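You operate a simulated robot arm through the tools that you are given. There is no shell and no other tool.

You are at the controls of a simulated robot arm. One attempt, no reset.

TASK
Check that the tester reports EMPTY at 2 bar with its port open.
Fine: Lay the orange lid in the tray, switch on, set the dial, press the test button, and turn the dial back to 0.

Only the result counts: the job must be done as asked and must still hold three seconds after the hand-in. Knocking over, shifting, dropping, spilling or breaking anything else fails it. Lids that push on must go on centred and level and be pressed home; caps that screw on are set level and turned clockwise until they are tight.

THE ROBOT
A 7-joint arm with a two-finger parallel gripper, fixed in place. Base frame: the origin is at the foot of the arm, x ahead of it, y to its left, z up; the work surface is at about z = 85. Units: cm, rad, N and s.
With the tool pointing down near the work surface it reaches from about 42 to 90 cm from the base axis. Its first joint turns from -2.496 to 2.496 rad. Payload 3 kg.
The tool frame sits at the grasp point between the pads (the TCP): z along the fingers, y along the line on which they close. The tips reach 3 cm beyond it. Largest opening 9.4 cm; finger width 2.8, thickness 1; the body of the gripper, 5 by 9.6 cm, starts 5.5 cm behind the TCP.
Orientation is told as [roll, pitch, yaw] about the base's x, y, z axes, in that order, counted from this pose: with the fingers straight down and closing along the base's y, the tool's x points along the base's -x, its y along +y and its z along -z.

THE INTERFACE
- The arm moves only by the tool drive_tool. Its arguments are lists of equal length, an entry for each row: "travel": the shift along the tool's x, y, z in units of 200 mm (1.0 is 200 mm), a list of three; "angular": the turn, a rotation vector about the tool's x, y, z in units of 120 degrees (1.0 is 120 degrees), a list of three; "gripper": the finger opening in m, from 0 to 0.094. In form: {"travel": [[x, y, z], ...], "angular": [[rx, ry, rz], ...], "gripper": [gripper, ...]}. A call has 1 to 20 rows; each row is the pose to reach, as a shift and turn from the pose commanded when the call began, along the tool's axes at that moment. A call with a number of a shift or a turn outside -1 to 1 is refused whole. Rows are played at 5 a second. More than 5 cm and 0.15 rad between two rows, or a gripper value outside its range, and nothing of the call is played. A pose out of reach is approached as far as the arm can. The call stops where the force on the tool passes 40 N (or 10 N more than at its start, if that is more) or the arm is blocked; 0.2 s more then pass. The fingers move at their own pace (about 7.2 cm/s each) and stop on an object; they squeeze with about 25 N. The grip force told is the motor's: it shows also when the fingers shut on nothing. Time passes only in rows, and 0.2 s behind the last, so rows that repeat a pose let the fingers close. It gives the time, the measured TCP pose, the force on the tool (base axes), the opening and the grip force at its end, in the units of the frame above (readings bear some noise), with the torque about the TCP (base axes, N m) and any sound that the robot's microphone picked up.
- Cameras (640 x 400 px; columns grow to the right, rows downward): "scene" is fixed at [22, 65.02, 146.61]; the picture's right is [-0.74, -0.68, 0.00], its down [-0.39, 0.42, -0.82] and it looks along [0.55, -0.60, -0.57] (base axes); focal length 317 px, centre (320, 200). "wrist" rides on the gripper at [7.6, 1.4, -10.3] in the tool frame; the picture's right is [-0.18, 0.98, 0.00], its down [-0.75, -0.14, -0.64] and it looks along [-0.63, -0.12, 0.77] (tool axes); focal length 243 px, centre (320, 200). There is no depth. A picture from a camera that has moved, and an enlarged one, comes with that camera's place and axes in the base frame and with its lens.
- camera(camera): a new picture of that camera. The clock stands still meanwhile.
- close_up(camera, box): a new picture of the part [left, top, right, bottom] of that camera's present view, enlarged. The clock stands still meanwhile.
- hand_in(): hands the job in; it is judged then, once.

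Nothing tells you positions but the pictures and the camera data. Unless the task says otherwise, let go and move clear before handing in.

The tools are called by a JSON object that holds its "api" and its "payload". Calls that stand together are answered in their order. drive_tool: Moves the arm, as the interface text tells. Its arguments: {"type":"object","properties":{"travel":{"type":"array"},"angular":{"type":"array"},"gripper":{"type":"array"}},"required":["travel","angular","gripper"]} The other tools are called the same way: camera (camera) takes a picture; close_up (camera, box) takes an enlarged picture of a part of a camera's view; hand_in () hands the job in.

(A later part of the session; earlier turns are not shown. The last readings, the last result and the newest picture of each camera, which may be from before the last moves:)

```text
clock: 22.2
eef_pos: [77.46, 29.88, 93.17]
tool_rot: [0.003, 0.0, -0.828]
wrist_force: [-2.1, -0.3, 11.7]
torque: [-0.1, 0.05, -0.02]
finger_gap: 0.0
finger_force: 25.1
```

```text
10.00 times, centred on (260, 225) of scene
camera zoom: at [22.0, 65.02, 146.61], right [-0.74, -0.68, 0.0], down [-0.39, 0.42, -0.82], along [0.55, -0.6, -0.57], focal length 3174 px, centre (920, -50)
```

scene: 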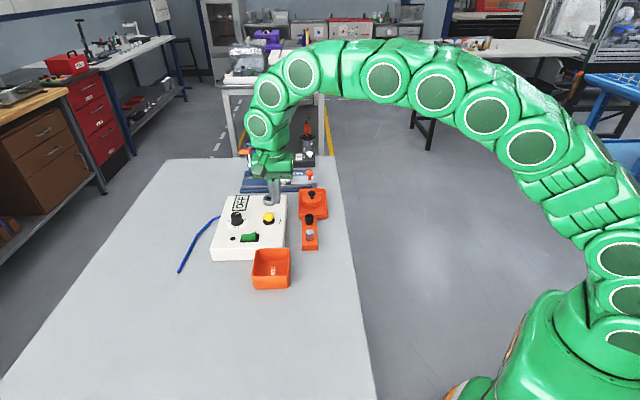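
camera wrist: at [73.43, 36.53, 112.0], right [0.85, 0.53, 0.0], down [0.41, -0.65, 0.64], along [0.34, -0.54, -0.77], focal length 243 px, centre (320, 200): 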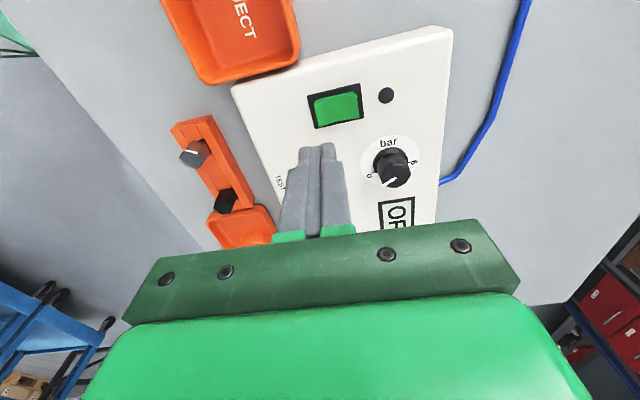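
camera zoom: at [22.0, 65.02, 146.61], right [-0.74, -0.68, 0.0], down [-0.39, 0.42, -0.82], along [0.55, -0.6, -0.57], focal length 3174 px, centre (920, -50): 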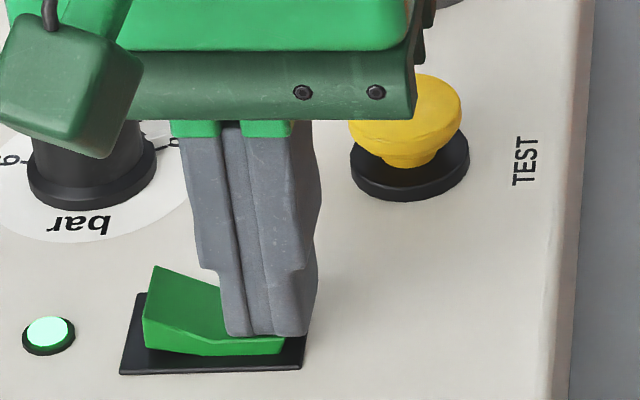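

The lamp lit green, so the power is on. I'm rising to check that it stays on.

{"api": "drive_tool", "payload": {"travel": [[0, 0, -0.1], [0, 0, -0.3], [0, 0, -0.43], [0, 0, -0.43]], "angular": [[0, 0, 0], [0, 0, 0], [0, 0, 0], [0, 0, 0]], "gripper": [0.0, 0.0, 0.0, 0.0]}}

{"api": "camera", "payload": {"camera": "wrist"}}

{"api": "close_up", "payload": {"camera": "scene", "box": [210, 180, 290, 250]}}

{"api": "close_up", "payload": {"camera": "wrist", "box": [350, 120, 430, 240]}}

```text
clock: 23.2
eef_pos: [77.35, 29.76, 101.71]
tool_rot: [-0.002, -0.001, -0.828]
wrist_force: [-0.5, 0.6, 0.2]
torque: [0.04, 0.02, 0.01]
finger_gap: 0.01
finger_force: 24.3
```

```text
taken
camera wrist: at [73.18, 36.45, 112.0], right [0.85, 0.53, 0.0], down [0.41, -0.65, 0.64], along [0.34, -0.54, -0.77], focal length 243 px, centre (320, 200)
```

wrist: 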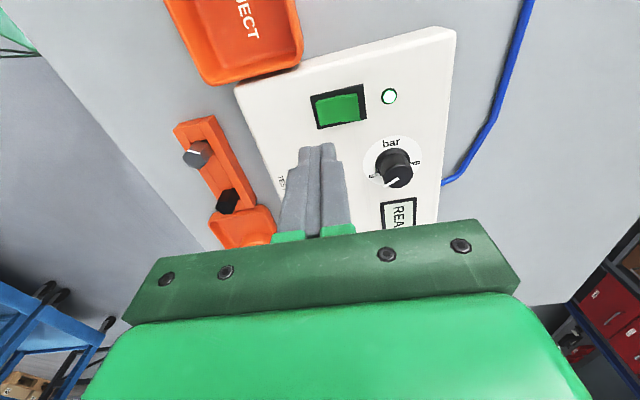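

```text
5.71 times, centred on (250, 215) of scene
camera zoom: at [22.0, 65.02, 146.61], right [-0.74, -0.68, 0.0], down [-0.39, 0.42, -0.82], along [0.55, -0.6, -0.57], focal length 1813 px, centre (720, 114)
```

zoom: 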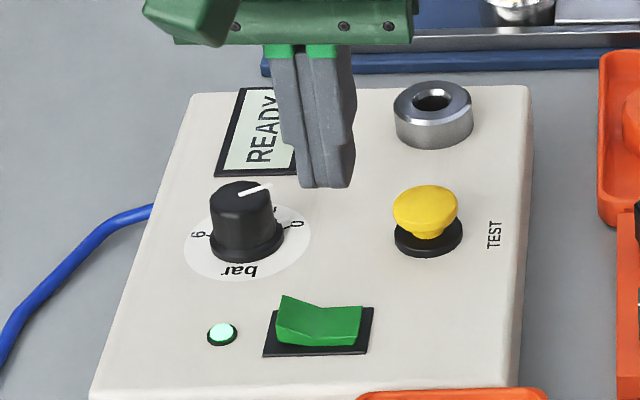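

```text
3.33 times, centred on (390, 180) of wrist
camera zoom: at [73.18, 36.45, 112.0], right [0.85, 0.53, 0.0], down [0.41, -0.65, 0.64], along [0.34, -0.54, -0.77], focal length 809 px, centre (87, 267)
```

zoom: 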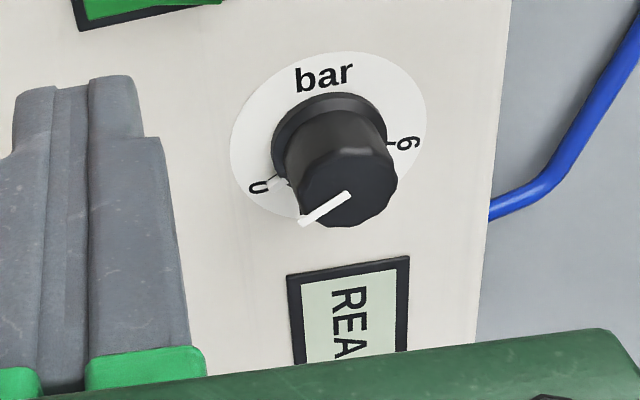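

Display reads READY. The dial is at about (86.45, 29.35), which is beyond vertical reach, so I'll turn the wrist to about 0 yaw, open the fingers and lean the tool outward slightly.

{"api": "drive_tool", "payload": {"travel": [[-0.03, 0.02, 0], [-0.07, 0.04, 0], [-0.1, 0.06, 0], [-0.14, 0.08, 0], [-0.17, 0.1, 0], [-0.207, 0.115, 0], [-0.207, 0.115, 0]], "angular": [[0, 0, -0.061], [0, 0, -0.122], [0, 0, -0.183], [0, 0, -0.244], [0, 0, -0.305], [0, 0, -0.364], [0, 0, -0.364]], "gripper": [0.055, 0.055, 0.055, 0.055, 0.055, 0.055, 0.055]}}

{"api": "drive_tool", "payload": {"travel": [[0, 0, 0], [0, 0, 0], [0, 0, 0], [0, 0, 0]], "angular": [[0, -0.03, 0], [0, -0.06, 0], [0, -0.0764, 0], [0, -0.0764, 0]], "gripper": [0.055, 0.055, 0.055, 0.055]}}

{"api": "camera", "payload": {"camera": "wrist"}}

{"api": "close_up", "payload": {"camera": "scene", "box": [200, 160, 300, 240]}}

```text
clock: 24.8
eef_pos: [81.82, 28.46, 101.73]
tool_rot: [-0.001, 0.0, -0.064]
wrist_force: [0.4, 0.5, 0.0]
torque: [0.02, 0.02, 0.03]
finger_gap: 5.5
finger_force: 0.1
```

```text
clock: 25.8
eef_pos: [81.95, 28.31, 101.67]
tool_rot: [0.0, -0.16, -0.065]
wrist_force: [-0.1, 0.0, 0.7]
torque: [0.0, 0.01, -0.03]
finger_gap: 5.49
finger_force: 0.1
```

```text
taken
camera wrist: at [72.8, 30.37, 110.63], right [0.25, 0.97, 0.03], down [0.63, -0.18, 0.75], along [0.74, -0.17, -0.66], focal length 243 px, centre (320, 200)
```

wrist: 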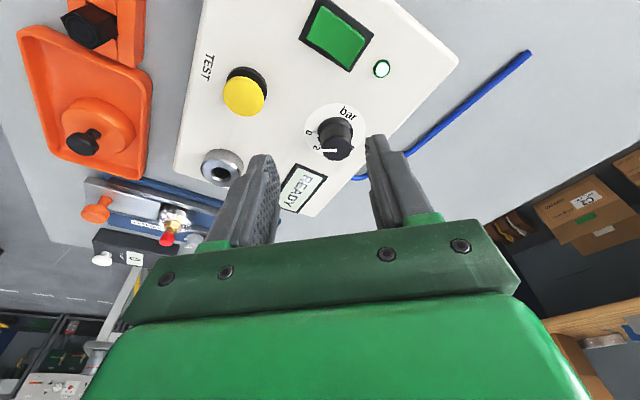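

```text
5.00 times, centred on (250, 200) of scene
camera zoom: at [22.0, 65.02, 146.61], right [-0.74, -0.68, 0.0], down [-0.39, 0.42, -0.82], along [0.55, -0.6, -0.57], focal length 1587 px, centre (670, 200)
```

zoom: 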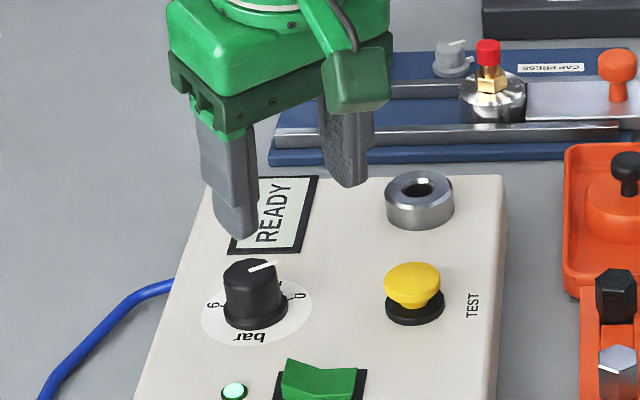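

{"api": "close_up", "payload": {"camera": "wrist", "box": [295, 90, 375, 170]}}

```text
5.00 times, centred on (335, 130) of wrist
camera zoom: at [72.8, 30.37, 110.63], right [0.25, 0.97, 0.03], down [0.63, -0.18, 0.75], along [0.74, -0.17, -0.66], focal length 1213 px, centre (245, 550)
```

zoom: 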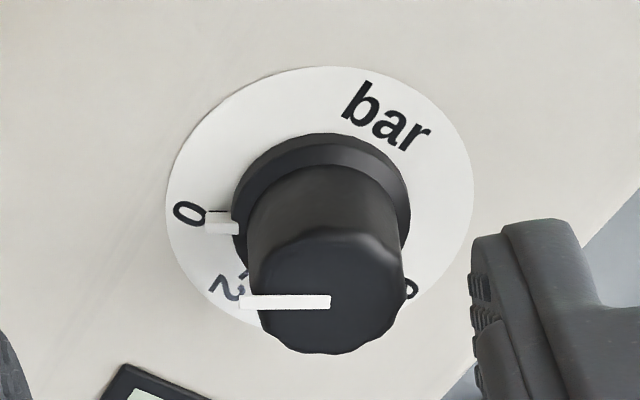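

The dial is at about (86.3, 29.2). I'm moving to just above it with the tool leaned out.

{"api": "drive_tool", "payload": {"travel": [[-0.08, 0.02, 0.06], [-0.14, 0.045, 0.14], [-0.1806, 0.0587, 0.2404], [-0.1806, 0.0587, 0.2404]], "angular": [[0, 0, 0], [0, 0, 0], [0, 0, 0], [0, 0, 0]], "gripper": [0.055, 0.055, 0.055, 0.055]}}

{"api": "camera", "payload": {"camera": "wrist"}}

{"api": "close_up", "payload": {"camera": "wrist", "box": [270, 90, 370, 190]}}

{"api": "close_up", "payload": {"camera": "scene", "box": [210, 170, 290, 240]}}

```text
clock: 26.8
eef_pos: [86.34, 29.2, 97.69]
tool_rot: [0.0, -0.161, -0.063]
wrist_force: [-0.7, -0.3, 0.2]
torque: [-0.02, 0.01, 0.02]
finger_gap: 5.5
finger_force: 0.0
```

```text
taken
camera wrist: at [77.21, 31.27, 106.46], right [0.24, 0.97, 0.03], down [0.63, -0.18, 0.75], along [0.74, -0.17, -0.66], focal length 243 px, centre (320, 200)
```

wrist: 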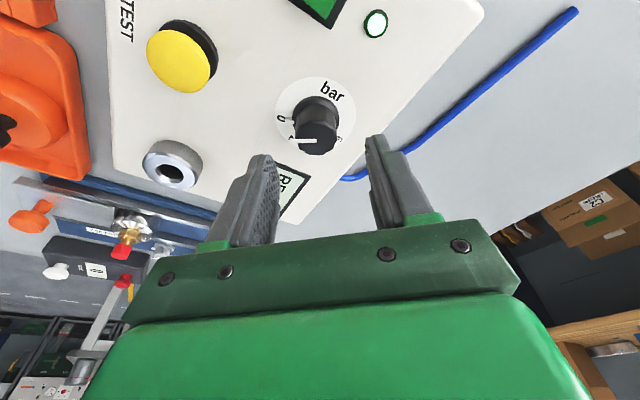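

```text
4.00 times, centred on (320, 140) of wrist
camera zoom: at [77.21, 31.27, 106.46], right [0.24, 0.97, 0.03], down [0.63, -0.18, 0.75], along [0.74, -0.17, -0.66], focal length 970 px, centre (320, 440)
```

zoom: 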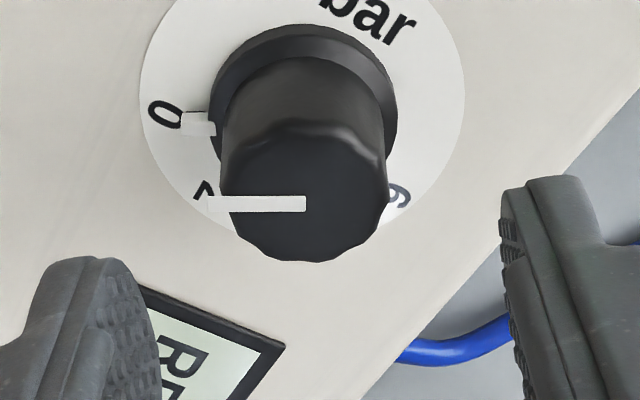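

```text
5.71 times, centred on (250, 205) of scene
camera zoom: at [22.0, 65.02, 146.61], right [-0.74, -0.68, 0.0], down [-0.39, 0.42, -0.82], along [0.55, -0.6, -0.57], focal length 1813 px, centre (720, 171)
```

zoom: 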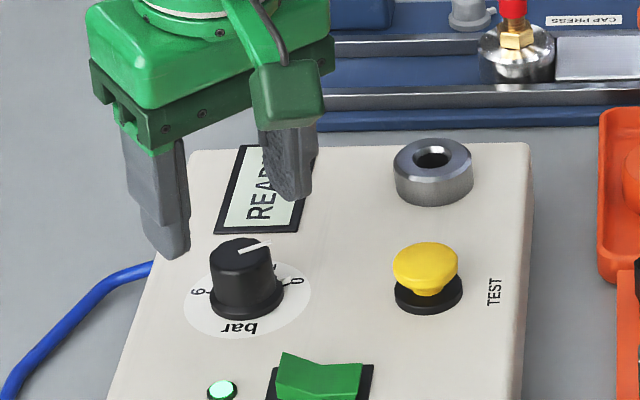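

The knob is centred between the fingers. I'm lowering around it and gripping.

{"api": "drive_tool", "payload": {"travel": [[0.009, -0.001, 0.06], [0.019, -0.002, 0.12], [0.0279, -0.0025, 0.1728], [0.0279, -0.0025, 0.1728]], "angular": [[0, 0, 0], [0, 0, 0], [0, 0, 0], [0, 0, 0]], "gripper": [0.055, 0.055, 0.055, 0.055]}}

{"api": "camera", "payload": {"camera": "wrist"}}

{"api": "close_up", "payload": {"camera": "scene", "box": [210, 180, 280, 240]}}

```text
clock: 27.8
eef_pos: [86.32, 29.19, 93.98]
tool_rot: [0.0, -0.16, -0.064]
wrist_force: [0.5, 0.3, 1.1]
torque: [0.0, -0.01, 0.0]
finger_gap: 5.5
finger_force: 0.1
```

```text
taken
camera wrist: at [77.24, 31.22, 102.9], right [0.24, 0.97, 0.03], down [0.63, -0.18, 0.75], along [0.74, -0.17, -0.66], focal length 243 px, centre (320, 200)
```

wrist: 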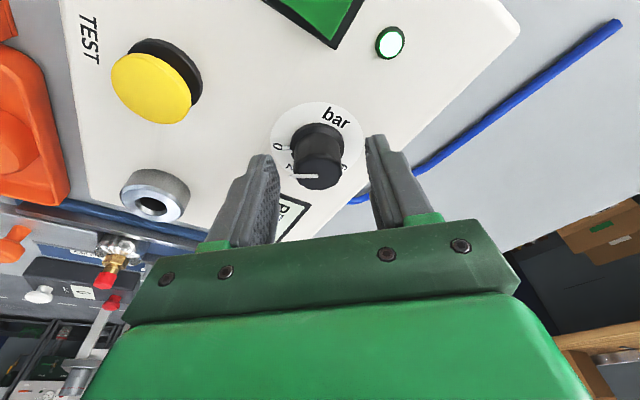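

```text
6.67 times, centred on (245, 210) of scene
camera zoom: at [22.0, 65.02, 146.61], right [-0.74, -0.68, 0.0], down [-0.39, 0.42, -0.82], along [0.55, -0.6, -0.57], focal length 2116 px, centre (820, 133)
```

zoom: 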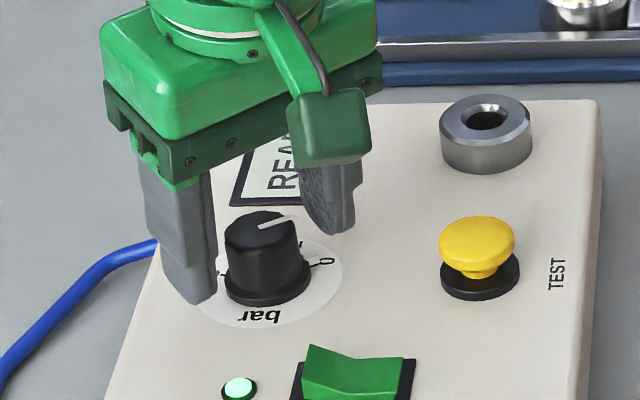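

{"api": "drive_tool", "payload": {"travel": [[-0.002, -0.003, -0.0123], [-0.002, -0.003, -0.0123], [-0.002, -0.003, -0.0123], [-0.002, -0.003, -0.0123], [-0.002, -0.003, -0.0123], [-0.002, -0.003, -0.0123]], "angular": [[0, 0, 0], [0, 0, 0], [0, 0, 0], [0, 0, 0], [0, 0, 0], [0, 0, 0]], "gripper": [0.055, 0.04, 0.02, 0.0, 0.0, 0.0]}}

{"api": "camera", "payload": {"camera": "wrist"}}

{"api": "close_up", "payload": {"camera": "scene", "box": [210, 180, 280, 240]}}

{"api": "close_up", "payload": {"camera": "wrist", "box": [260, 90, 380, 210]}}

```text
clock: 29.2
eef_pos: [86.26, 29.06, 94.3]
tool_rot: [0.0, -0.16, -0.066]
wrist_force: [-4.5, -14.3, 1.5]
torque: [-0.17, 0.08, -0.08]
finger_gap: 3.17
finger_force: 44.8
```

```text
taken
camera wrist: at [77.22, 31.06, 103.18], right [0.25, 0.97, 0.03], down [0.63, -0.18, 0.75], along [0.74, -0.17, -0.66], focal length 243 px, centre (320, 200)
```

wrist: 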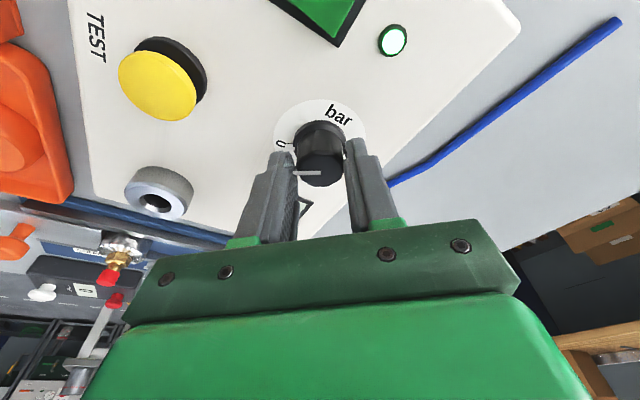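

```text
6.67 times, centred on (245, 210) of scene
camera zoom: at [22.0, 65.02, 146.61], right [-0.74, -0.68, 0.0], down [-0.39, 0.42, -0.82], along [0.55, -0.6, -0.57], focal length 2116 px, centre (820, 133)
```

zoom: 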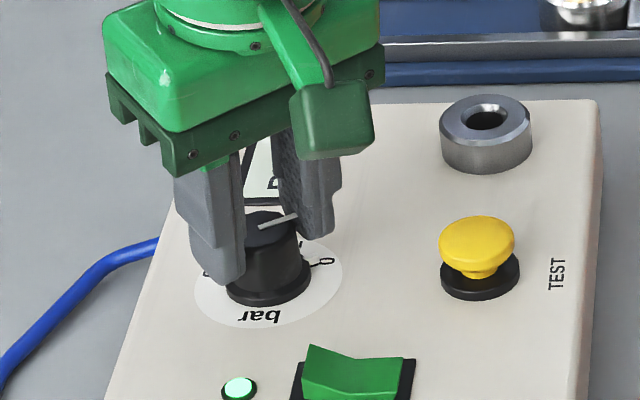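

```text
3.33 times, centred on (320, 150) of wrist
camera zoom: at [77.22, 31.06, 103.18], right [0.25, 0.97, 0.03], down [0.63, -0.18, 0.75], along [0.74, -0.17, -0.66], focal length 809 px, centre (320, 367)
```

zoom: 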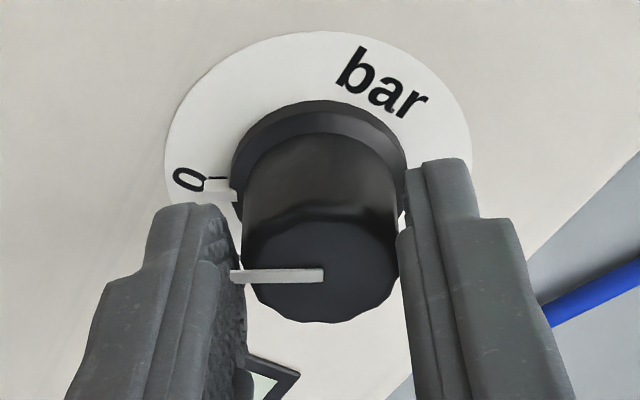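

The dial's pointer tip is caught by the left finger, so this grip angle is poor. I'll open, turn the tool about 24° around the knob so the fingers miss the pointer, and regrip.

{"api": "drive_tool", "payload": {"travel": [[0, 0, 0], [0, 0, 0], [0, 0.003, 0], [0, 0.003, 0]], "angular": [[0, 0, 0], [0, 0, 0], [0, 0, 0], [0, 0, 0]], "gripper": [0.055, 0.055, 0.055, 0.055]}}

{"api": "drive_tool", "payload": {"travel": [[0, 0, 0], [0, 0, 0], [0, 0, 0], [0, 0, 0]], "angular": [[-0.0105, 0, -0.0652], [-0.021, 0, -0.1304], [-0.03157, 0, -0.1956], [-0.03157, 0, -0.1956]], "gripper": [0.055, 0.055, 0.055, 0.055]}}

{"api": "camera", "payload": {"camera": "wrist"}}

{"api": "close_up", "payload": {"camera": "wrist", "box": [260, 90, 380, 210]}}

{"api": "close_up", "payload": {"camera": "scene", "box": [210, 180, 280, 240]}}

```text
clock: 30.2
eef_pos: [86.35, 29.19, 94.4]
tool_rot: [-0.002, -0.16, -0.064]
wrist_force: [-0.5, 0.9, -0.7]
torque: [0.01, -0.02, 0.0]
finger_gap: 5.48
finger_force: 0.1
```

```text
clock: 31.2
eef_pos: [86.33, 29.19, 94.29]
tool_rot: [0.0, -0.162, 0.35]
wrist_force: [-0.5, -0.7, 0.1]
torque: [0.02, 0.01, -0.04]
finger_gap: 5.49
finger_force: 0.1
```

```text
taken
camera wrist: at [77.14, 27.38, 103.2], right [-0.17, 0.99, 0.03], down [0.65, 0.09, 0.75], along [0.74, 0.15, -0.66], focal length 243 px, centre (320, 200)
```

wrist: 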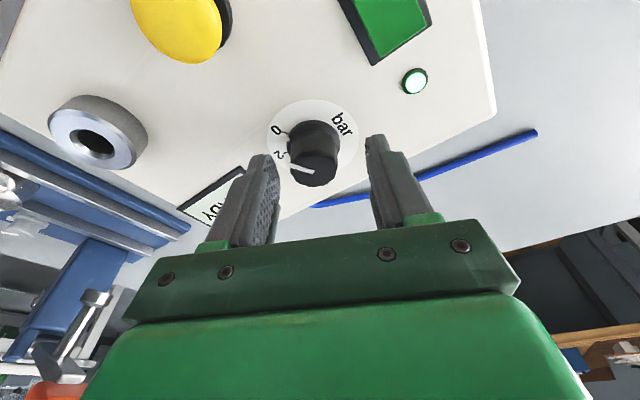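

```text
3.33 times, centred on (320, 150) of wrist
camera zoom: at [77.14, 27.38, 103.2], right [-0.17, 0.99, 0.03], down [0.65, 0.09, 0.75], along [0.74, 0.15, -0.66], focal length 809 px, centre (320, 367)
```

zoom: 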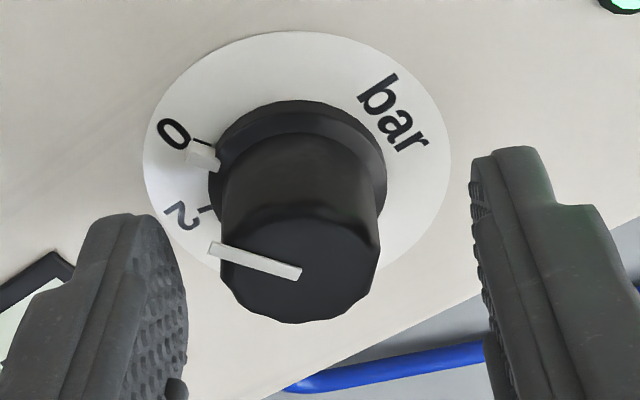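

```text
6.67 times, centred on (245, 210) of scene
camera zoom: at [22.0, 65.02, 146.61], right [-0.74, -0.68, 0.0], down [-0.39, 0.42, -0.82], along [0.55, -0.6, -0.57], focal length 2116 px, centre (820, 133)
```

zoom: 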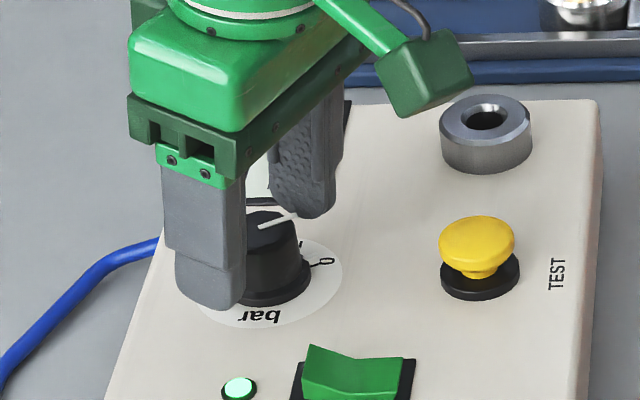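

The knob's true centre works out to about (87.0, 29.0) with its top near z = 92.2. I'm shifting to centre on it, lowering a little and leaning slightly more before gripping.

{"api": "drive_tool", "payload": {"travel": [[-0.02, -0.0214, 0.005], [-0.0227, -0.0214, 0.02], [-0.0227, -0.0214, 0.0341], [-0.0227, -0.0214, 0.0341]], "angular": [[0, -0.01, 0], [0, -0.0191, 0], [0, -0.0191, 0], [0, -0.0191, 0]], "gripper": [0.055, 0.055, 0.055, 0.055]}}

{"api": "close_up", "payload": {"camera": "wrist", "box": [260, 90, 380, 210]}}

{"api": "close_up", "payload": {"camera": "scene", "box": [210, 180, 280, 240]}}

```text
clock: 32.2
eef_pos: [86.96, 28.92, 93.76]
tool_rot: [0.001, -0.2, 0.349]
wrist_force: [0.9, -0.2, -0.2]
torque: [0.01, 0.01, -0.02]
finger_gap: 5.52
finger_force: 0.1
```

```text
3.33 times, centred on (320, 150) of wrist
camera zoom: at [77.46, 27.07, 102.22], right [-0.17, 0.99, 0.04], down [0.62, 0.08, 0.78], along [0.76, 0.15, -0.63], focal length 809 px, centre (320, 367)
```

zoom: 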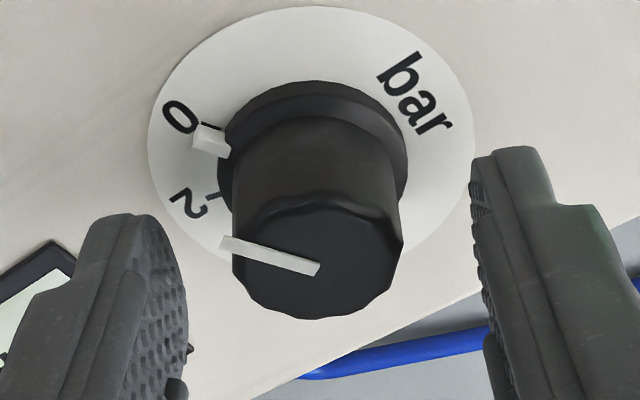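

```text
6.67 times, centred on (245, 210) of scene
camera zoom: at [22.0, 65.02, 146.61], right [-0.74, -0.68, 0.0], down [-0.39, 0.42, -0.82], along [0.55, -0.6, -0.57], focal length 2116 px, centre (820, 133)
```

zoom: 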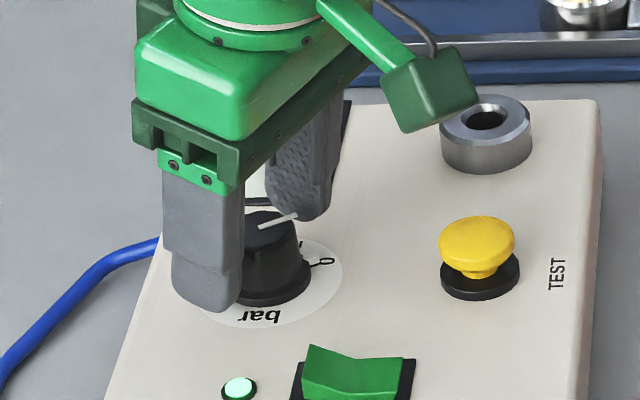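

The knob is now well centred. Gripping.

{"api": "drive_tool", "payload": {"travel": [[0, 0, 0], [0, 0, 0], [0, 0, 0], [0, 0, 0], [0, 0, 0]], "angular": [[0, 0, 0], [0, 0, 0], [0, 0, 0], [0, 0, 0], [0, 0, 0]], "gripper": [0.04, 0.02, 0.0, 0.0, 0.0]}}

{"api": "close_up", "payload": {"camera": "wrist", "box": [260, 90, 380, 210]}}

{"api": "close_up", "payload": {"camera": "scene", "box": [210, 180, 280, 240]}}

```text
clock: 33.4
eef_pos: [86.97, 28.96, 93.78]
tool_rot: [0.0, -0.2, 0.349]
wrist_force: [1.7, -0.8, 1.2]
torque: [0.4, -0.1, 0.01]
finger_gap: 3.14
finger_force: 45.4
```

```text
3.33 times, centred on (320, 150) of wrist
camera zoom: at [77.46, 27.07, 102.23], right [-0.17, 0.99, 0.04], down [0.62, 0.08, 0.78], along [0.76, 0.15, -0.63], focal length 809 px, centre (320, 367)
```

zoom: 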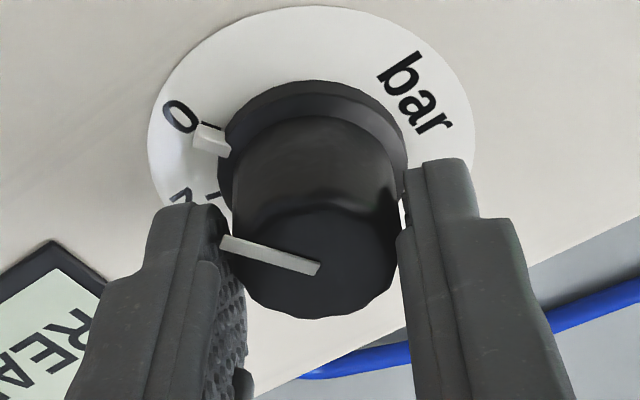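

```text
6.67 times, centred on (245, 210) of scene
camera zoom: at [22.0, 65.02, 146.61], right [-0.74, -0.68, 0.0], down [-0.39, 0.42, -0.82], along [0.55, -0.6, -0.57], focal length 2116 px, centre (820, 133)
```

zoom: 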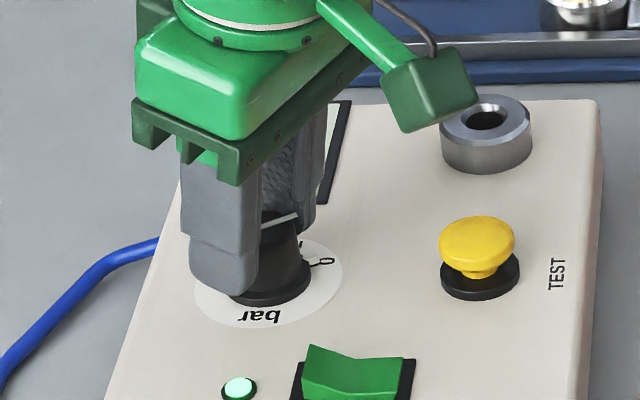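

The grip is balanced. I'm turning the knob counterclockwise about its vertical axis, half the way first.

{"api": "drive_tool", "payload": {"travel": [[0, 0, 0], [0, 0, 0], [0, 0, 0], [0, 0, 0]], "angular": [[-0.0124, 0, -0.0612], [-0.0248, 0, -0.1225], [-0.0373, 0, -0.1837], [-0.0373, 0, -0.1837]], "gripper": [0.0, 0.0, 0.0, 0.0]}}

{"api": "close_up", "payload": {"camera": "wrist", "box": [260, 90, 380, 210]}}

{"api": "close_up", "payload": {"camera": "scene", "box": [210, 180, 280, 240]}}

```text
clock: 34.4
eef_pos: [86.98, 29.16, 93.63]
tool_rot: [0.0, -0.198, 0.744]
wrist_force: [1.6, -0.2, -2.0]
torque: [-0.56, 0.15, -0.02]
finger_gap: 3.17
finger_force: 45.3
```

```text
3.33 times, centred on (320, 150) of wrist
camera zoom: at [78.93, 23.6, 102.24], right [-0.53, 0.85, 0.04], down [0.55, 0.31, 0.78], along [0.65, 0.43, -0.63], focal length 809 px, centre (320, 367)
```

zoom: 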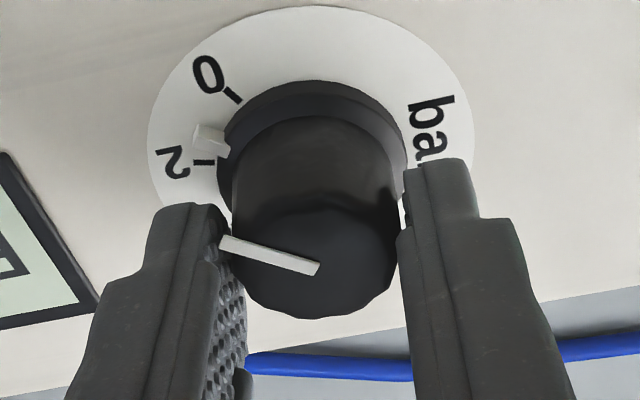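

```text
6.67 times, centred on (245, 210) of scene
camera zoom: at [22.0, 65.02, 146.61], right [-0.74, -0.68, 0.0], down [-0.39, 0.42, -0.82], along [0.55, -0.6, -0.57], focal length 2116 px, centre (820, 133)
```

zoom: 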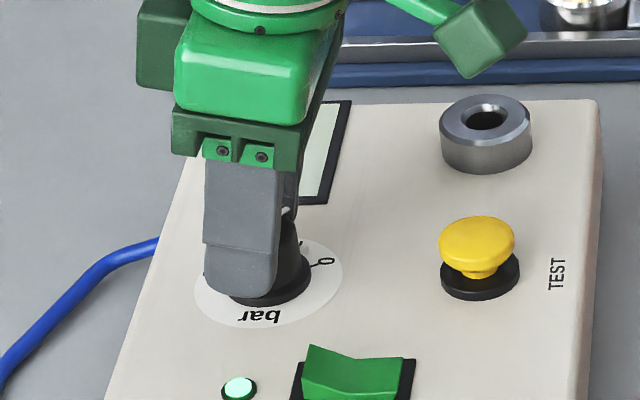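

The knob is turning with the gripper and the pointer is midway between 0 and 2. I'll turn the remaining half.

{"api": "drive_tool", "payload": {"travel": [[0, 0, 0], [0, 0, 0], [0, 0, 0], [0, 0, 0]], "angular": [[-0.0124, 0, -0.0612], [-0.0248, 0, -0.1225], [-0.0373, 0, -0.1837], [-0.0373, 0, -0.1837]], "gripper": [0.0, 0.0, 0.0, 0.0]}}

{"api": "close_up", "payload": {"camera": "wrist", "box": [260, 90, 380, 210]}}

{"api": "close_up", "payload": {"camera": "scene", "box": [210, 180, 280, 240]}}

```text
clock: 35.4
eef_pos: [87.04, 28.9, 93.75]
tool_rot: [0.001, -0.201, 1.135]
wrist_force: [-6.7, 3.5, -3.8]
torque: [0.6, -0.57, 0.0]
finger_gap: 3.16
finger_force: 44.6
```

```text
3.33 times, centred on (320, 150) of wrist
camera zoom: at [81.6, 20.95, 102.22], right [-0.82, 0.58, 0.04], down [0.39, 0.49, 0.78], along [0.43, 0.65, -0.63], focal length 809 px, centre (320, 367)
```

zoom: 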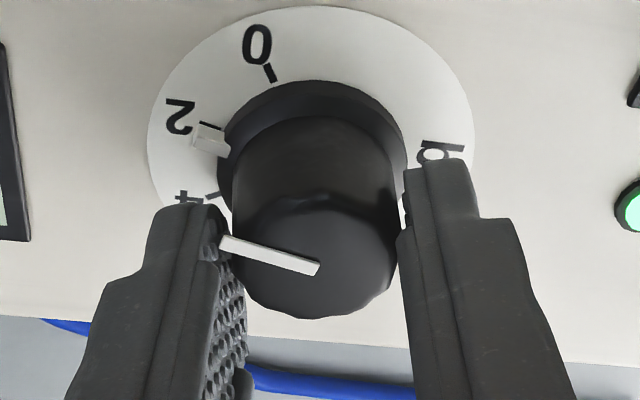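

```text
6.67 times, centred on (245, 210) of scene
camera zoom: at [22.0, 65.02, 146.61], right [-0.74, -0.68, 0.0], down [-0.39, 0.42, -0.82], along [0.55, -0.6, -0.57], focal length 2116 px, centre (820, 133)
```

zoom: 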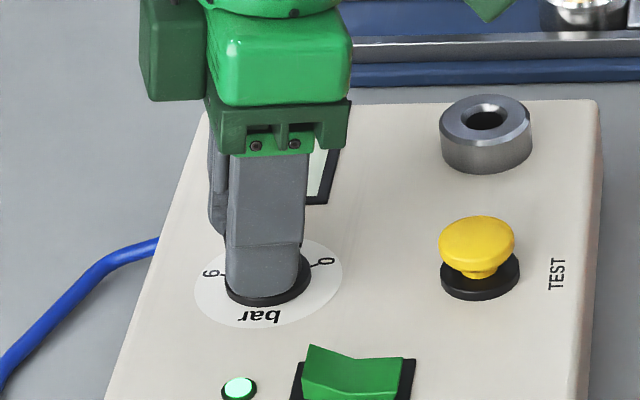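

The 2 mark now sits exactly where 0 was under the pointer, so the dial is at 2 bar. I'm releasing and rising.

{"api": "drive_tool", "payload": {"travel": [[0, 0, 0], [0, 0, 0], [0, 0, 0], [-0.02, 0, -0.098], [-0.0497, 0, -0.245], [-0.0497, 0, -0.245]], "angular": [[0, 0, 0], [0, 0, 0], [0, 0, 0], [0, 0, 0], [0, 0, 0], [0, 0, 0]], "gripper": [0.055, 0.055, 0.055, 0.055, 0.055, 0.055]}}

{"api": "camera", "payload": {"camera": "wrist"}}

{"api": "close_up", "payload": {"camera": "wrist", "box": [270, 60, 390, 180]}}

{"api": "close_up", "payload": {"camera": "scene", "box": [210, 180, 290, 240]}}

```text
clock: 36.8
eef_pos: [87.02, 29.09, 98.7]
tool_rot: [0.0, -0.2, 1.134]
wrist_force: [-0.4, -0.4, 0.6]
torque: [0.01, 0.04, -0.01]
finger_gap: 5.48
finger_force: 0.1
```

```text
taken
camera wrist: at [81.61, 20.99, 107.29], right [-0.81, 0.58, 0.04], down [0.39, 0.49, 0.78], along [0.43, 0.65, -0.63], focal length 243 px, centre (320, 200)
```

wrist: 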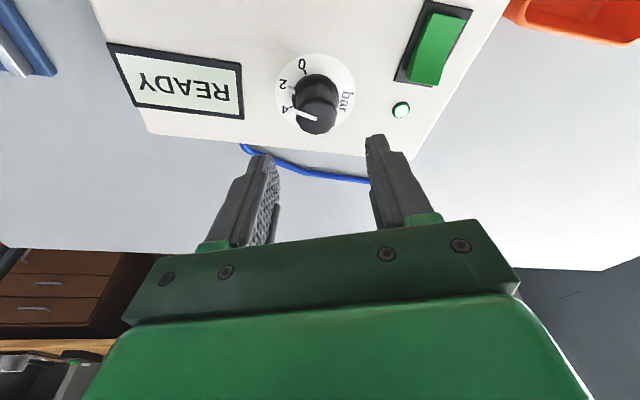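

```text
3.33 times, centred on (330, 120) of wrist
camera zoom: at [81.61, 20.99, 107.29], right [-0.81, 0.58, 0.04], down [0.39, 0.49, 0.78], along [0.43, 0.65, -0.63], focal length 809 px, centre (287, 467)
```

zoom: 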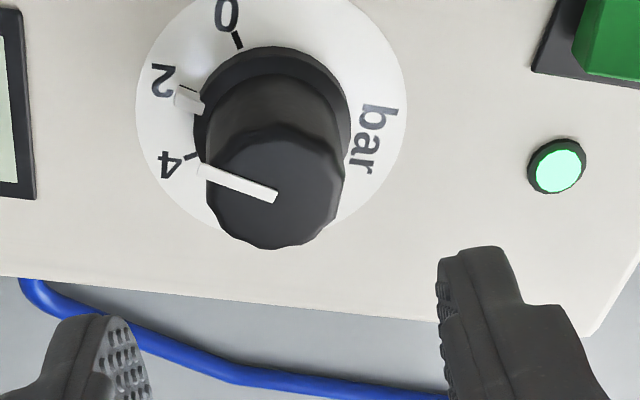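

```text
6.67 times, centred on (250, 210) of scene
camera zoom: at [22.0, 65.02, 146.61], right [-0.74, -0.68, 0.0], down [-0.39, 0.42, -0.82], along [0.55, -0.6, -0.57], focal length 2116 px, centre (787, 133)
```

zoom: 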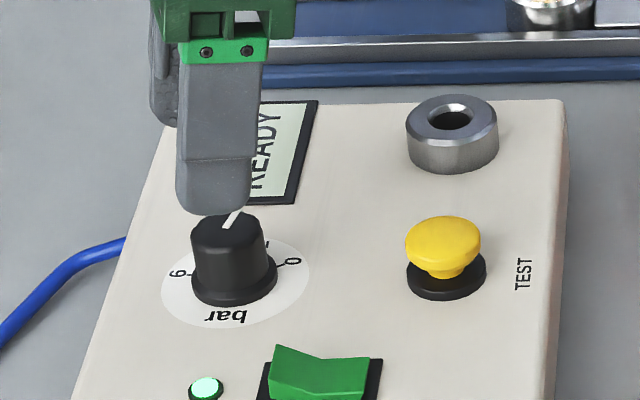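

{"api": "close_up", "payload": {"camera": "wrist", "box": [300, 55, 350, 95]}}

```text
10.00 times, centred on (325, 75) of wrist
camera zoom: at [81.61, 20.99, 107.29], right [-0.81, 0.58, 0.04], down [0.39, 0.49, 0.78], along [0.43, 0.65, -0.63], focal length 2426 px, centre (270, 1450)
```

zoom: 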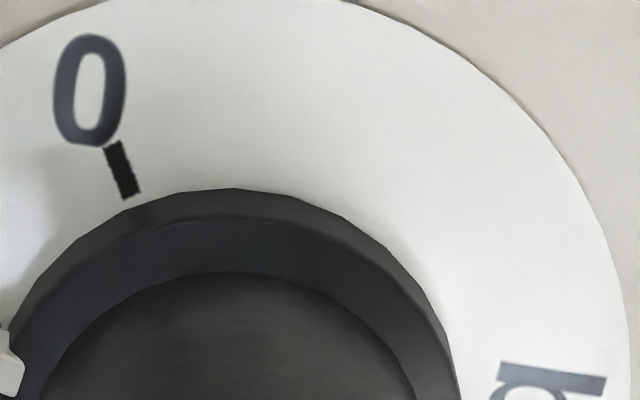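

{"api": "close_up", "payload": {"camera": "wrist", "box": [270, 70, 320, 120]}}

```text
8.00 times, centred on (295, 95) of wrist
camera zoom: at [81.61, 20.99, 107.29], right [-0.81, 0.58, 0.04], down [0.39, 0.49, 0.78], along [0.43, 0.65, -0.63], focal length 1941 px, centre (520, 1040)
```

zoom: 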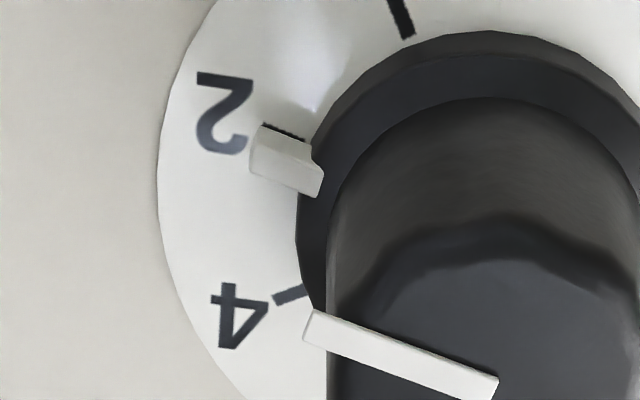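

The tab covers the 2 mark, so the dial is set. Next I'll move above the yellow TEST button at about (80.3, 22.9), straighten the tool and close the fingers.

{"api": "drive_tool", "payload": {"travel": [[0.1, 0.043, -0.06], [0.22, 0.095, -0.1], [0.33, 0.142, -0.13], [0.401, 0.1726, -0.1477], [0.401, 0.1726, -0.1477]], "angular": [[0, 0.0, 0], [0, 0.032, 0], [0, 0.064, 0], [0, 0.0955, 0], [0, 0.0955, 0]], "gripper": [0.055, 0.03, 0.0, 0.0, 0.0]}}

{"api": "camera", "payload": {"camera": "wrist"}}

{"api": "close_up", "payload": {"camera": "wrist", "box": [260, 80, 380, 180]}}

{"api": "close_up", "payload": {"camera": "scene", "box": [210, 170, 300, 240]}}

```text
clock: 38.0
eef_pos: [80.25, 22.94, 100.18]
tool_rot: [0.0, 0.0, 1.134]
wrist_force: [-1.3, 0.3, 0.1]
torque: [-0.03, 0.02, 0.03]
finger_gap: 0.0
finger_force: 24.8
```

```text
taken
camera wrist: at [75.7, 16.49, 110.29], right [-0.81, 0.58, 0.0], down [0.45, 0.62, 0.64], along [0.37, 0.52, -0.77], focal length 243 px, centre (320, 200)
```

wrist: 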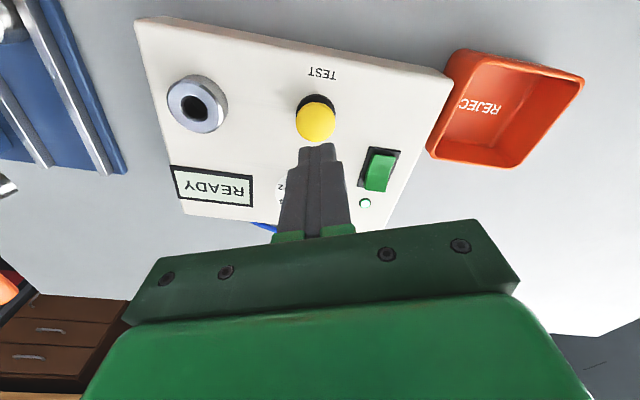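

```text
4.00 times, centred on (320, 130) of wrist
camera zoom: at [75.7, 16.49, 110.29], right [-0.81, 0.58, 0.0], down [0.45, 0.62, 0.64], along [0.37, 0.52, -0.77], focal length 970 px, centre (320, 480)
```

zoom: 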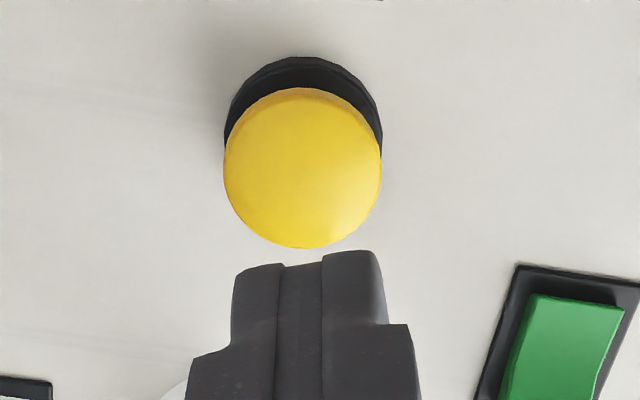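

```text
5.71 times, centred on (255, 205) of scene
camera zoom: at [22.0, 65.02, 146.61], right [-0.74, -0.68, 0.0], down [-0.39, 0.42, -0.82], along [0.55, -0.6, -0.57], focal length 1813 px, centre (691, 171)
```

zoom: 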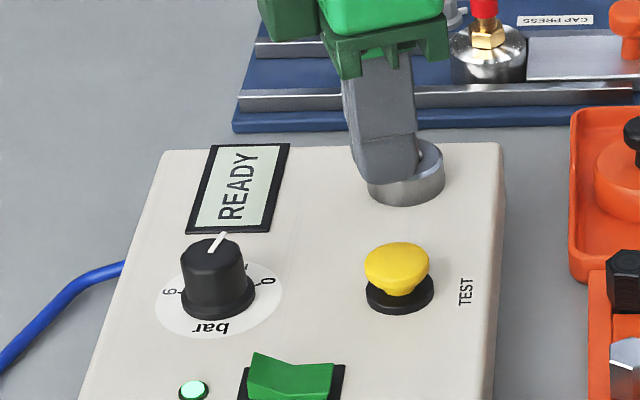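

The button is nearly under the tips. I'm correcting by 0.3 cm and descending to just above it, then pressing in small steps.

{"api": "drive_tool", "payload": {"travel": [[0.005, -0.015, 0.1], [0.005, -0.015, 0.2], [0.005, -0.015, 0.24], [0.005, -0.015, 0.24]], "angular": [[0, 0, 0], [0, 0, 0], [0, 0, 0], [0, 0, 0]], "gripper": [0.0, 0.0, 0.0, 0.0]}}

{"api": "close_up", "payload": {"camera": "wrist", "box": [260, 80, 380, 180]}}

{"api": "close_up", "payload": {"camera": "scene", "box": [210, 170, 300, 240]}}

```text
clock: 39.0
eef_pos: [80.48, 22.45, 95.19]
tool_rot: [0.0, 0.0, 1.136]
wrist_force: [-0.1, -0.5, 0.1]
torque: [-0.01, -0.04, -0.01]
finger_gap: 0.01
finger_force: 25.3
```

```text
4.00 times, centred on (320, 130) of wrist
camera zoom: at [75.93, 16.2, 105.45], right [-0.81, 0.58, 0.0], down [0.45, 0.62, 0.64], along [0.37, 0.52, -0.77], focal length 970 px, centre (320, 480)
```

zoom: 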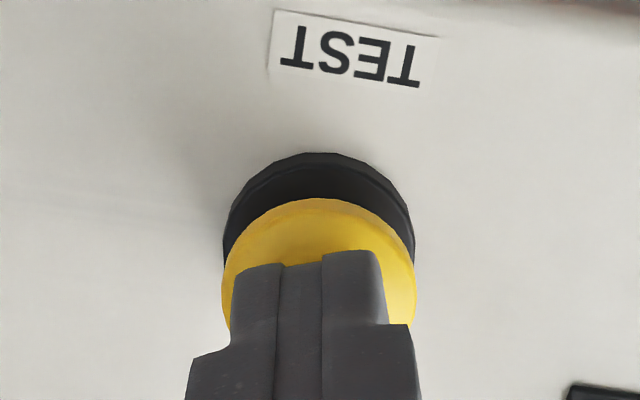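

```text
5.71 times, centred on (255, 205) of scene
camera zoom: at [22.0, 65.02, 146.61], right [-0.74, -0.68, 0.0], down [-0.39, 0.42, -0.82], along [0.55, -0.6, -0.57], focal length 1813 px, centre (691, 171)
```

zoom: 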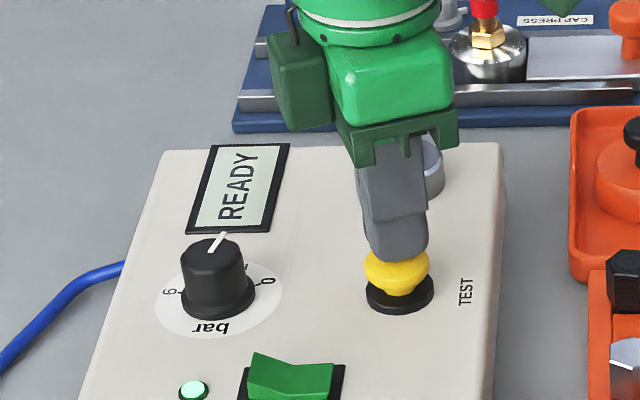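

{"api": "drive_tool", "payload": {"travel": [[0.005, 0, 0.015], [0.005, 0, 0.025], [0.005, 0, 0.03], [0.005, 0, 0.035], [0.005, 0, 0.035]], "angular": [[0, 0, 0], [0, 0, 0], [0, 0, 0], [0, 0, 0], [0, 0, 0]], "gripper": [0.0, 0.0, 0.0, 0.0, 0.0]}}

{"api": "close_up", "payload": {"camera": "scene", "box": [210, 170, 300, 240]}}

```text
clock: 40.2
eef_pos: [80.46, 22.61, 94.56]
tool_rot: [-0.001, 0.001, 1.136]
wrist_force: [0.7, -1.7, 3.6]
torque: [-0.06, -0.04, 0.01]
finger_gap: 0.01
finger_force: 25.0
```

```text
5.71 times, centred on (255, 205) of scene
camera zoom: at [22.0, 65.02, 146.61], right [-0.74, -0.68, 0.0], down [-0.39, 0.42, -0.82], along [0.55, -0.6, -0.57], focal length 1813 px, centre (691, 171)
```

zoom: 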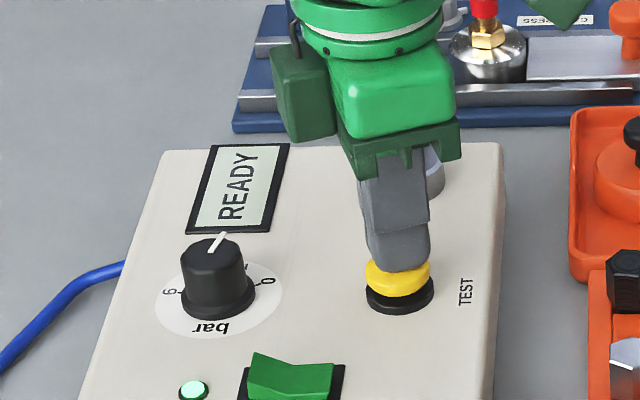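

The button is starting to go down (3.6 N) and the display still reads READY. I'll press deeper in small steps.

{"api": "drive_tool", "payload": {"travel": [[0, 0, 0.006], [0, 0, 0.012], [0, 0, 0.018], [0, 0, 0.018]], "angular": [[0, 0, 0], [0, 0, 0], [0, 0, 0], [0, 0, 0]], "gripper": [0.0, 0.0, 0.0, 0.0]}}

{"api": "close_up", "payload": {"camera": "scene", "box": [210, 170, 300, 240]}}

```text
clock: 41.2
eef_pos: [80.44, 22.39, 94.15]
tool_rot: [0.0, -0.001, 1.134]
wrist_force: [3.0, 2.4, 7.1]
torque: [-0.01, -0.02, 0.02]
finger_gap: 0.0
finger_force: 24.3
heard: click
```

```text
5.71 times, centred on (255, 205) of scene
camera zoom: at [22.0, 65.02, 146.61], right [-0.74, -0.68, 0.0], down [-0.39, 0.42, -0.82], along [0.55, -0.6, -0.57], focal length 1813 px, centre (691, 171)
```

zoom: 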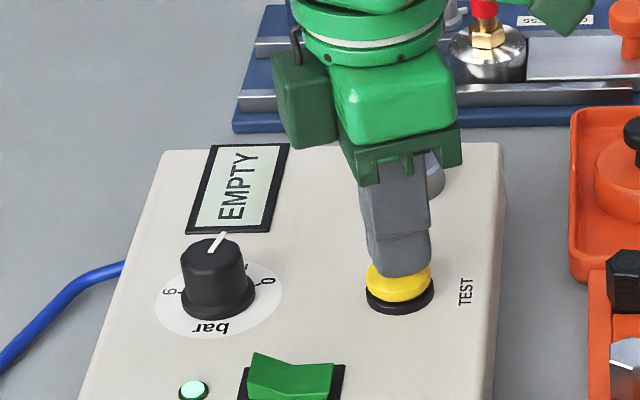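

The tester clicked and shows EMPTY at 2 bar. I'm releasing the button and rising.

{"api": "drive_tool", "payload": {"travel": [[0, 0, -0.05], [0, 0, -0.2], [0, 0, -0.3], [0, 0, -0.3]], "angular": [[0, 0, 0], [0, 0, 0], [0, 0, 0], [0, 0, 0]], "gripper": [0.0, 0.0, 0.0, 0.0]}}

{"api": "close_up", "payload": {"camera": "scene", "box": [210, 170, 300, 240]}}

```text
clock: 42.2
eef_pos: [80.35, 22.48, 100.12]
tool_rot: [0.0, 0.0, 1.133]
wrist_force: [0.1, -0.2, -0.2]
torque: [0.03, 0.01, -0.03]
finger_gap: 0.01
finger_force: 24.6
```

```text
5.71 times, centred on (255, 205) of scene
camera zoom: at [22.0, 65.02, 146.61], right [-0.74, -0.68, 0.0], down [-0.39, 0.42, -0.82], along [0.55, -0.6, -0.57], focal length 1813 px, centre (691, 171)
```

zoom: 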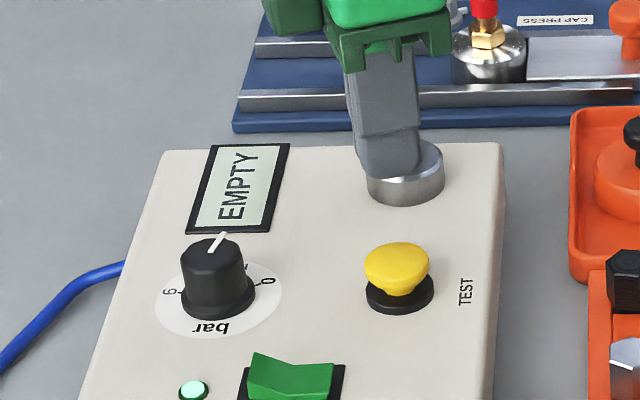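

I'm going back over the dial with the same lean and orientation as before, fingers open.

{"api": "drive_tool", "payload": {"travel": [[-0.11, -0.04, 0.0], [-0.22, -0.08, 0.0], [-0.33, -0.12, 0.02], [-0.4326, -0.1575, 0.072], [-0.4326, -0.1575, 0.072]], "angular": [[0, -0.025, 0], [0, -0.05, 0], [0, -0.075, 0], [0, -0.0955, 0], [0, -0.0955, 0]], "gripper": [0.02, 0.055, 0.055, 0.055, 0.055]}}

{"api": "close_up", "payload": {"camera": "wrist", "box": [270, 60, 390, 180]}}

{"api": "close_up", "payload": {"camera": "scene", "box": [210, 180, 290, 240]}}

```text
clock: 43.4
eef_pos: [87.01, 29.08, 98.67]
tool_rot: [0.001, -0.201, 1.133]
wrist_force: [-0.7, -0.4, -0.2]
torque: [0.0, -0.01, -0.01]
finger_gap: 5.51
finger_force: 0.1
```

```text
3.33 times, centred on (330, 120) of wrist
camera zoom: at [81.6, 21.04, 107.23], right [-0.81, 0.58, 0.04], down [0.39, 0.49, 0.78], along [0.43, 0.65, -0.63], focal length 809 px, centre (287, 467)
```

zoom: 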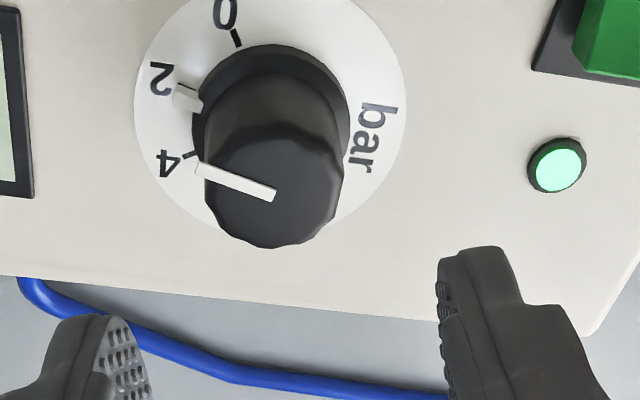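

```text
6.67 times, centred on (250, 210) of scene
camera zoom: at [22.0, 65.02, 146.61], right [-0.74, -0.68, 0.0], down [-0.39, 0.42, -0.82], along [0.55, -0.6, -0.57], focal length 2116 px, centre (787, 133)
```

zoom: 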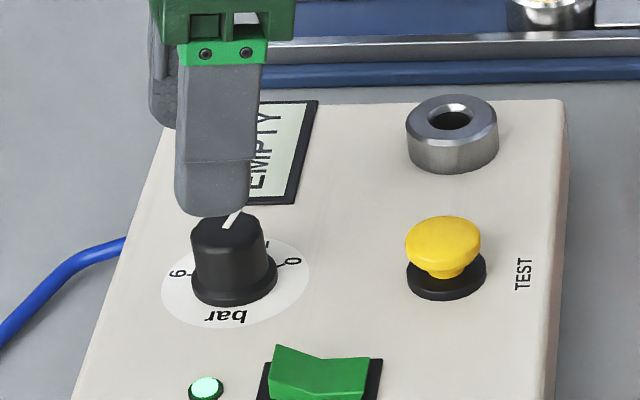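

The view matches the one after release, so I'm lowering straight back and gripping.

{"api": "drive_tool", "payload": {"travel": [[0.02, 0, 0.098], [0.035, 0, 0.172], [0.0497, 0, 0.245], [0.0497, 0, 0.245], [0.0497, 0, 0.245], [0.0497, 0, 0.245], [0.0497, 0, 0.245]], "angular": [[0, 0, 0], [0, 0, 0], [0, 0, 0], [0, 0, 0], [0, 0, 0], [0, 0, 0], [0, 0, 0]], "gripper": [0.055, 0.055, 0.055, 0.055, 0.02, 0.0, 0.0]}}

{"api": "close_up", "payload": {"camera": "wrist", "box": [260, 90, 380, 210]}}

{"api": "close_up", "payload": {"camera": "scene", "box": [210, 180, 290, 240]}}

```text
clock: 45.0
eef_pos: [86.87, 29.11, 93.69]
tool_rot: [0.001, -0.2, 1.135]
wrist_force: [-4.7, -0.3, -2.8]
torque: [0.06, -0.38, 0.02]
finger_gap: 3.15
finger_force: 45.0
```

```text
3.33 times, centred on (320, 150) of wrist
camera zoom: at [81.59, 20.96, 102.25], right [-0.81, 0.58, 0.04], down [0.39, 0.49, 0.78], along [0.43, 0.65, -0.63], focal length 809 px, centre (320, 367)
```

zoom: 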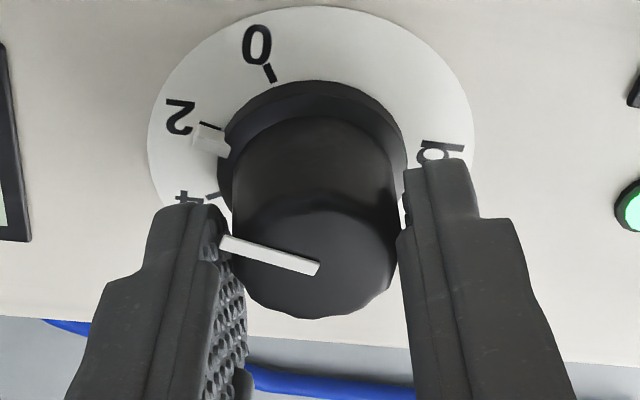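

```text
6.67 times, centred on (250, 210) of scene
camera zoom: at [22.0, 65.02, 146.61], right [-0.74, -0.68, 0.0], down [-0.39, 0.42, -0.82], along [0.55, -0.6, -0.57], focal length 2116 px, centre (787, 133)
```

zoom: 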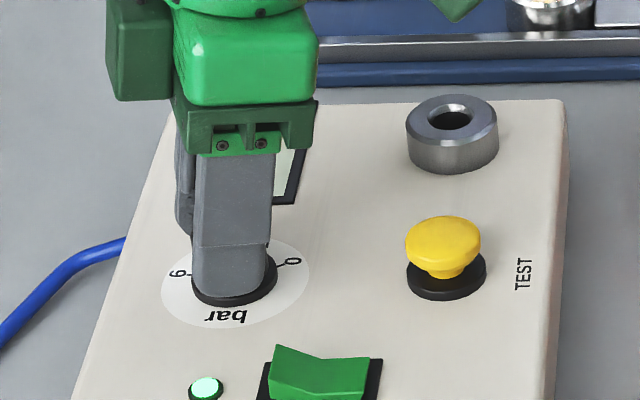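

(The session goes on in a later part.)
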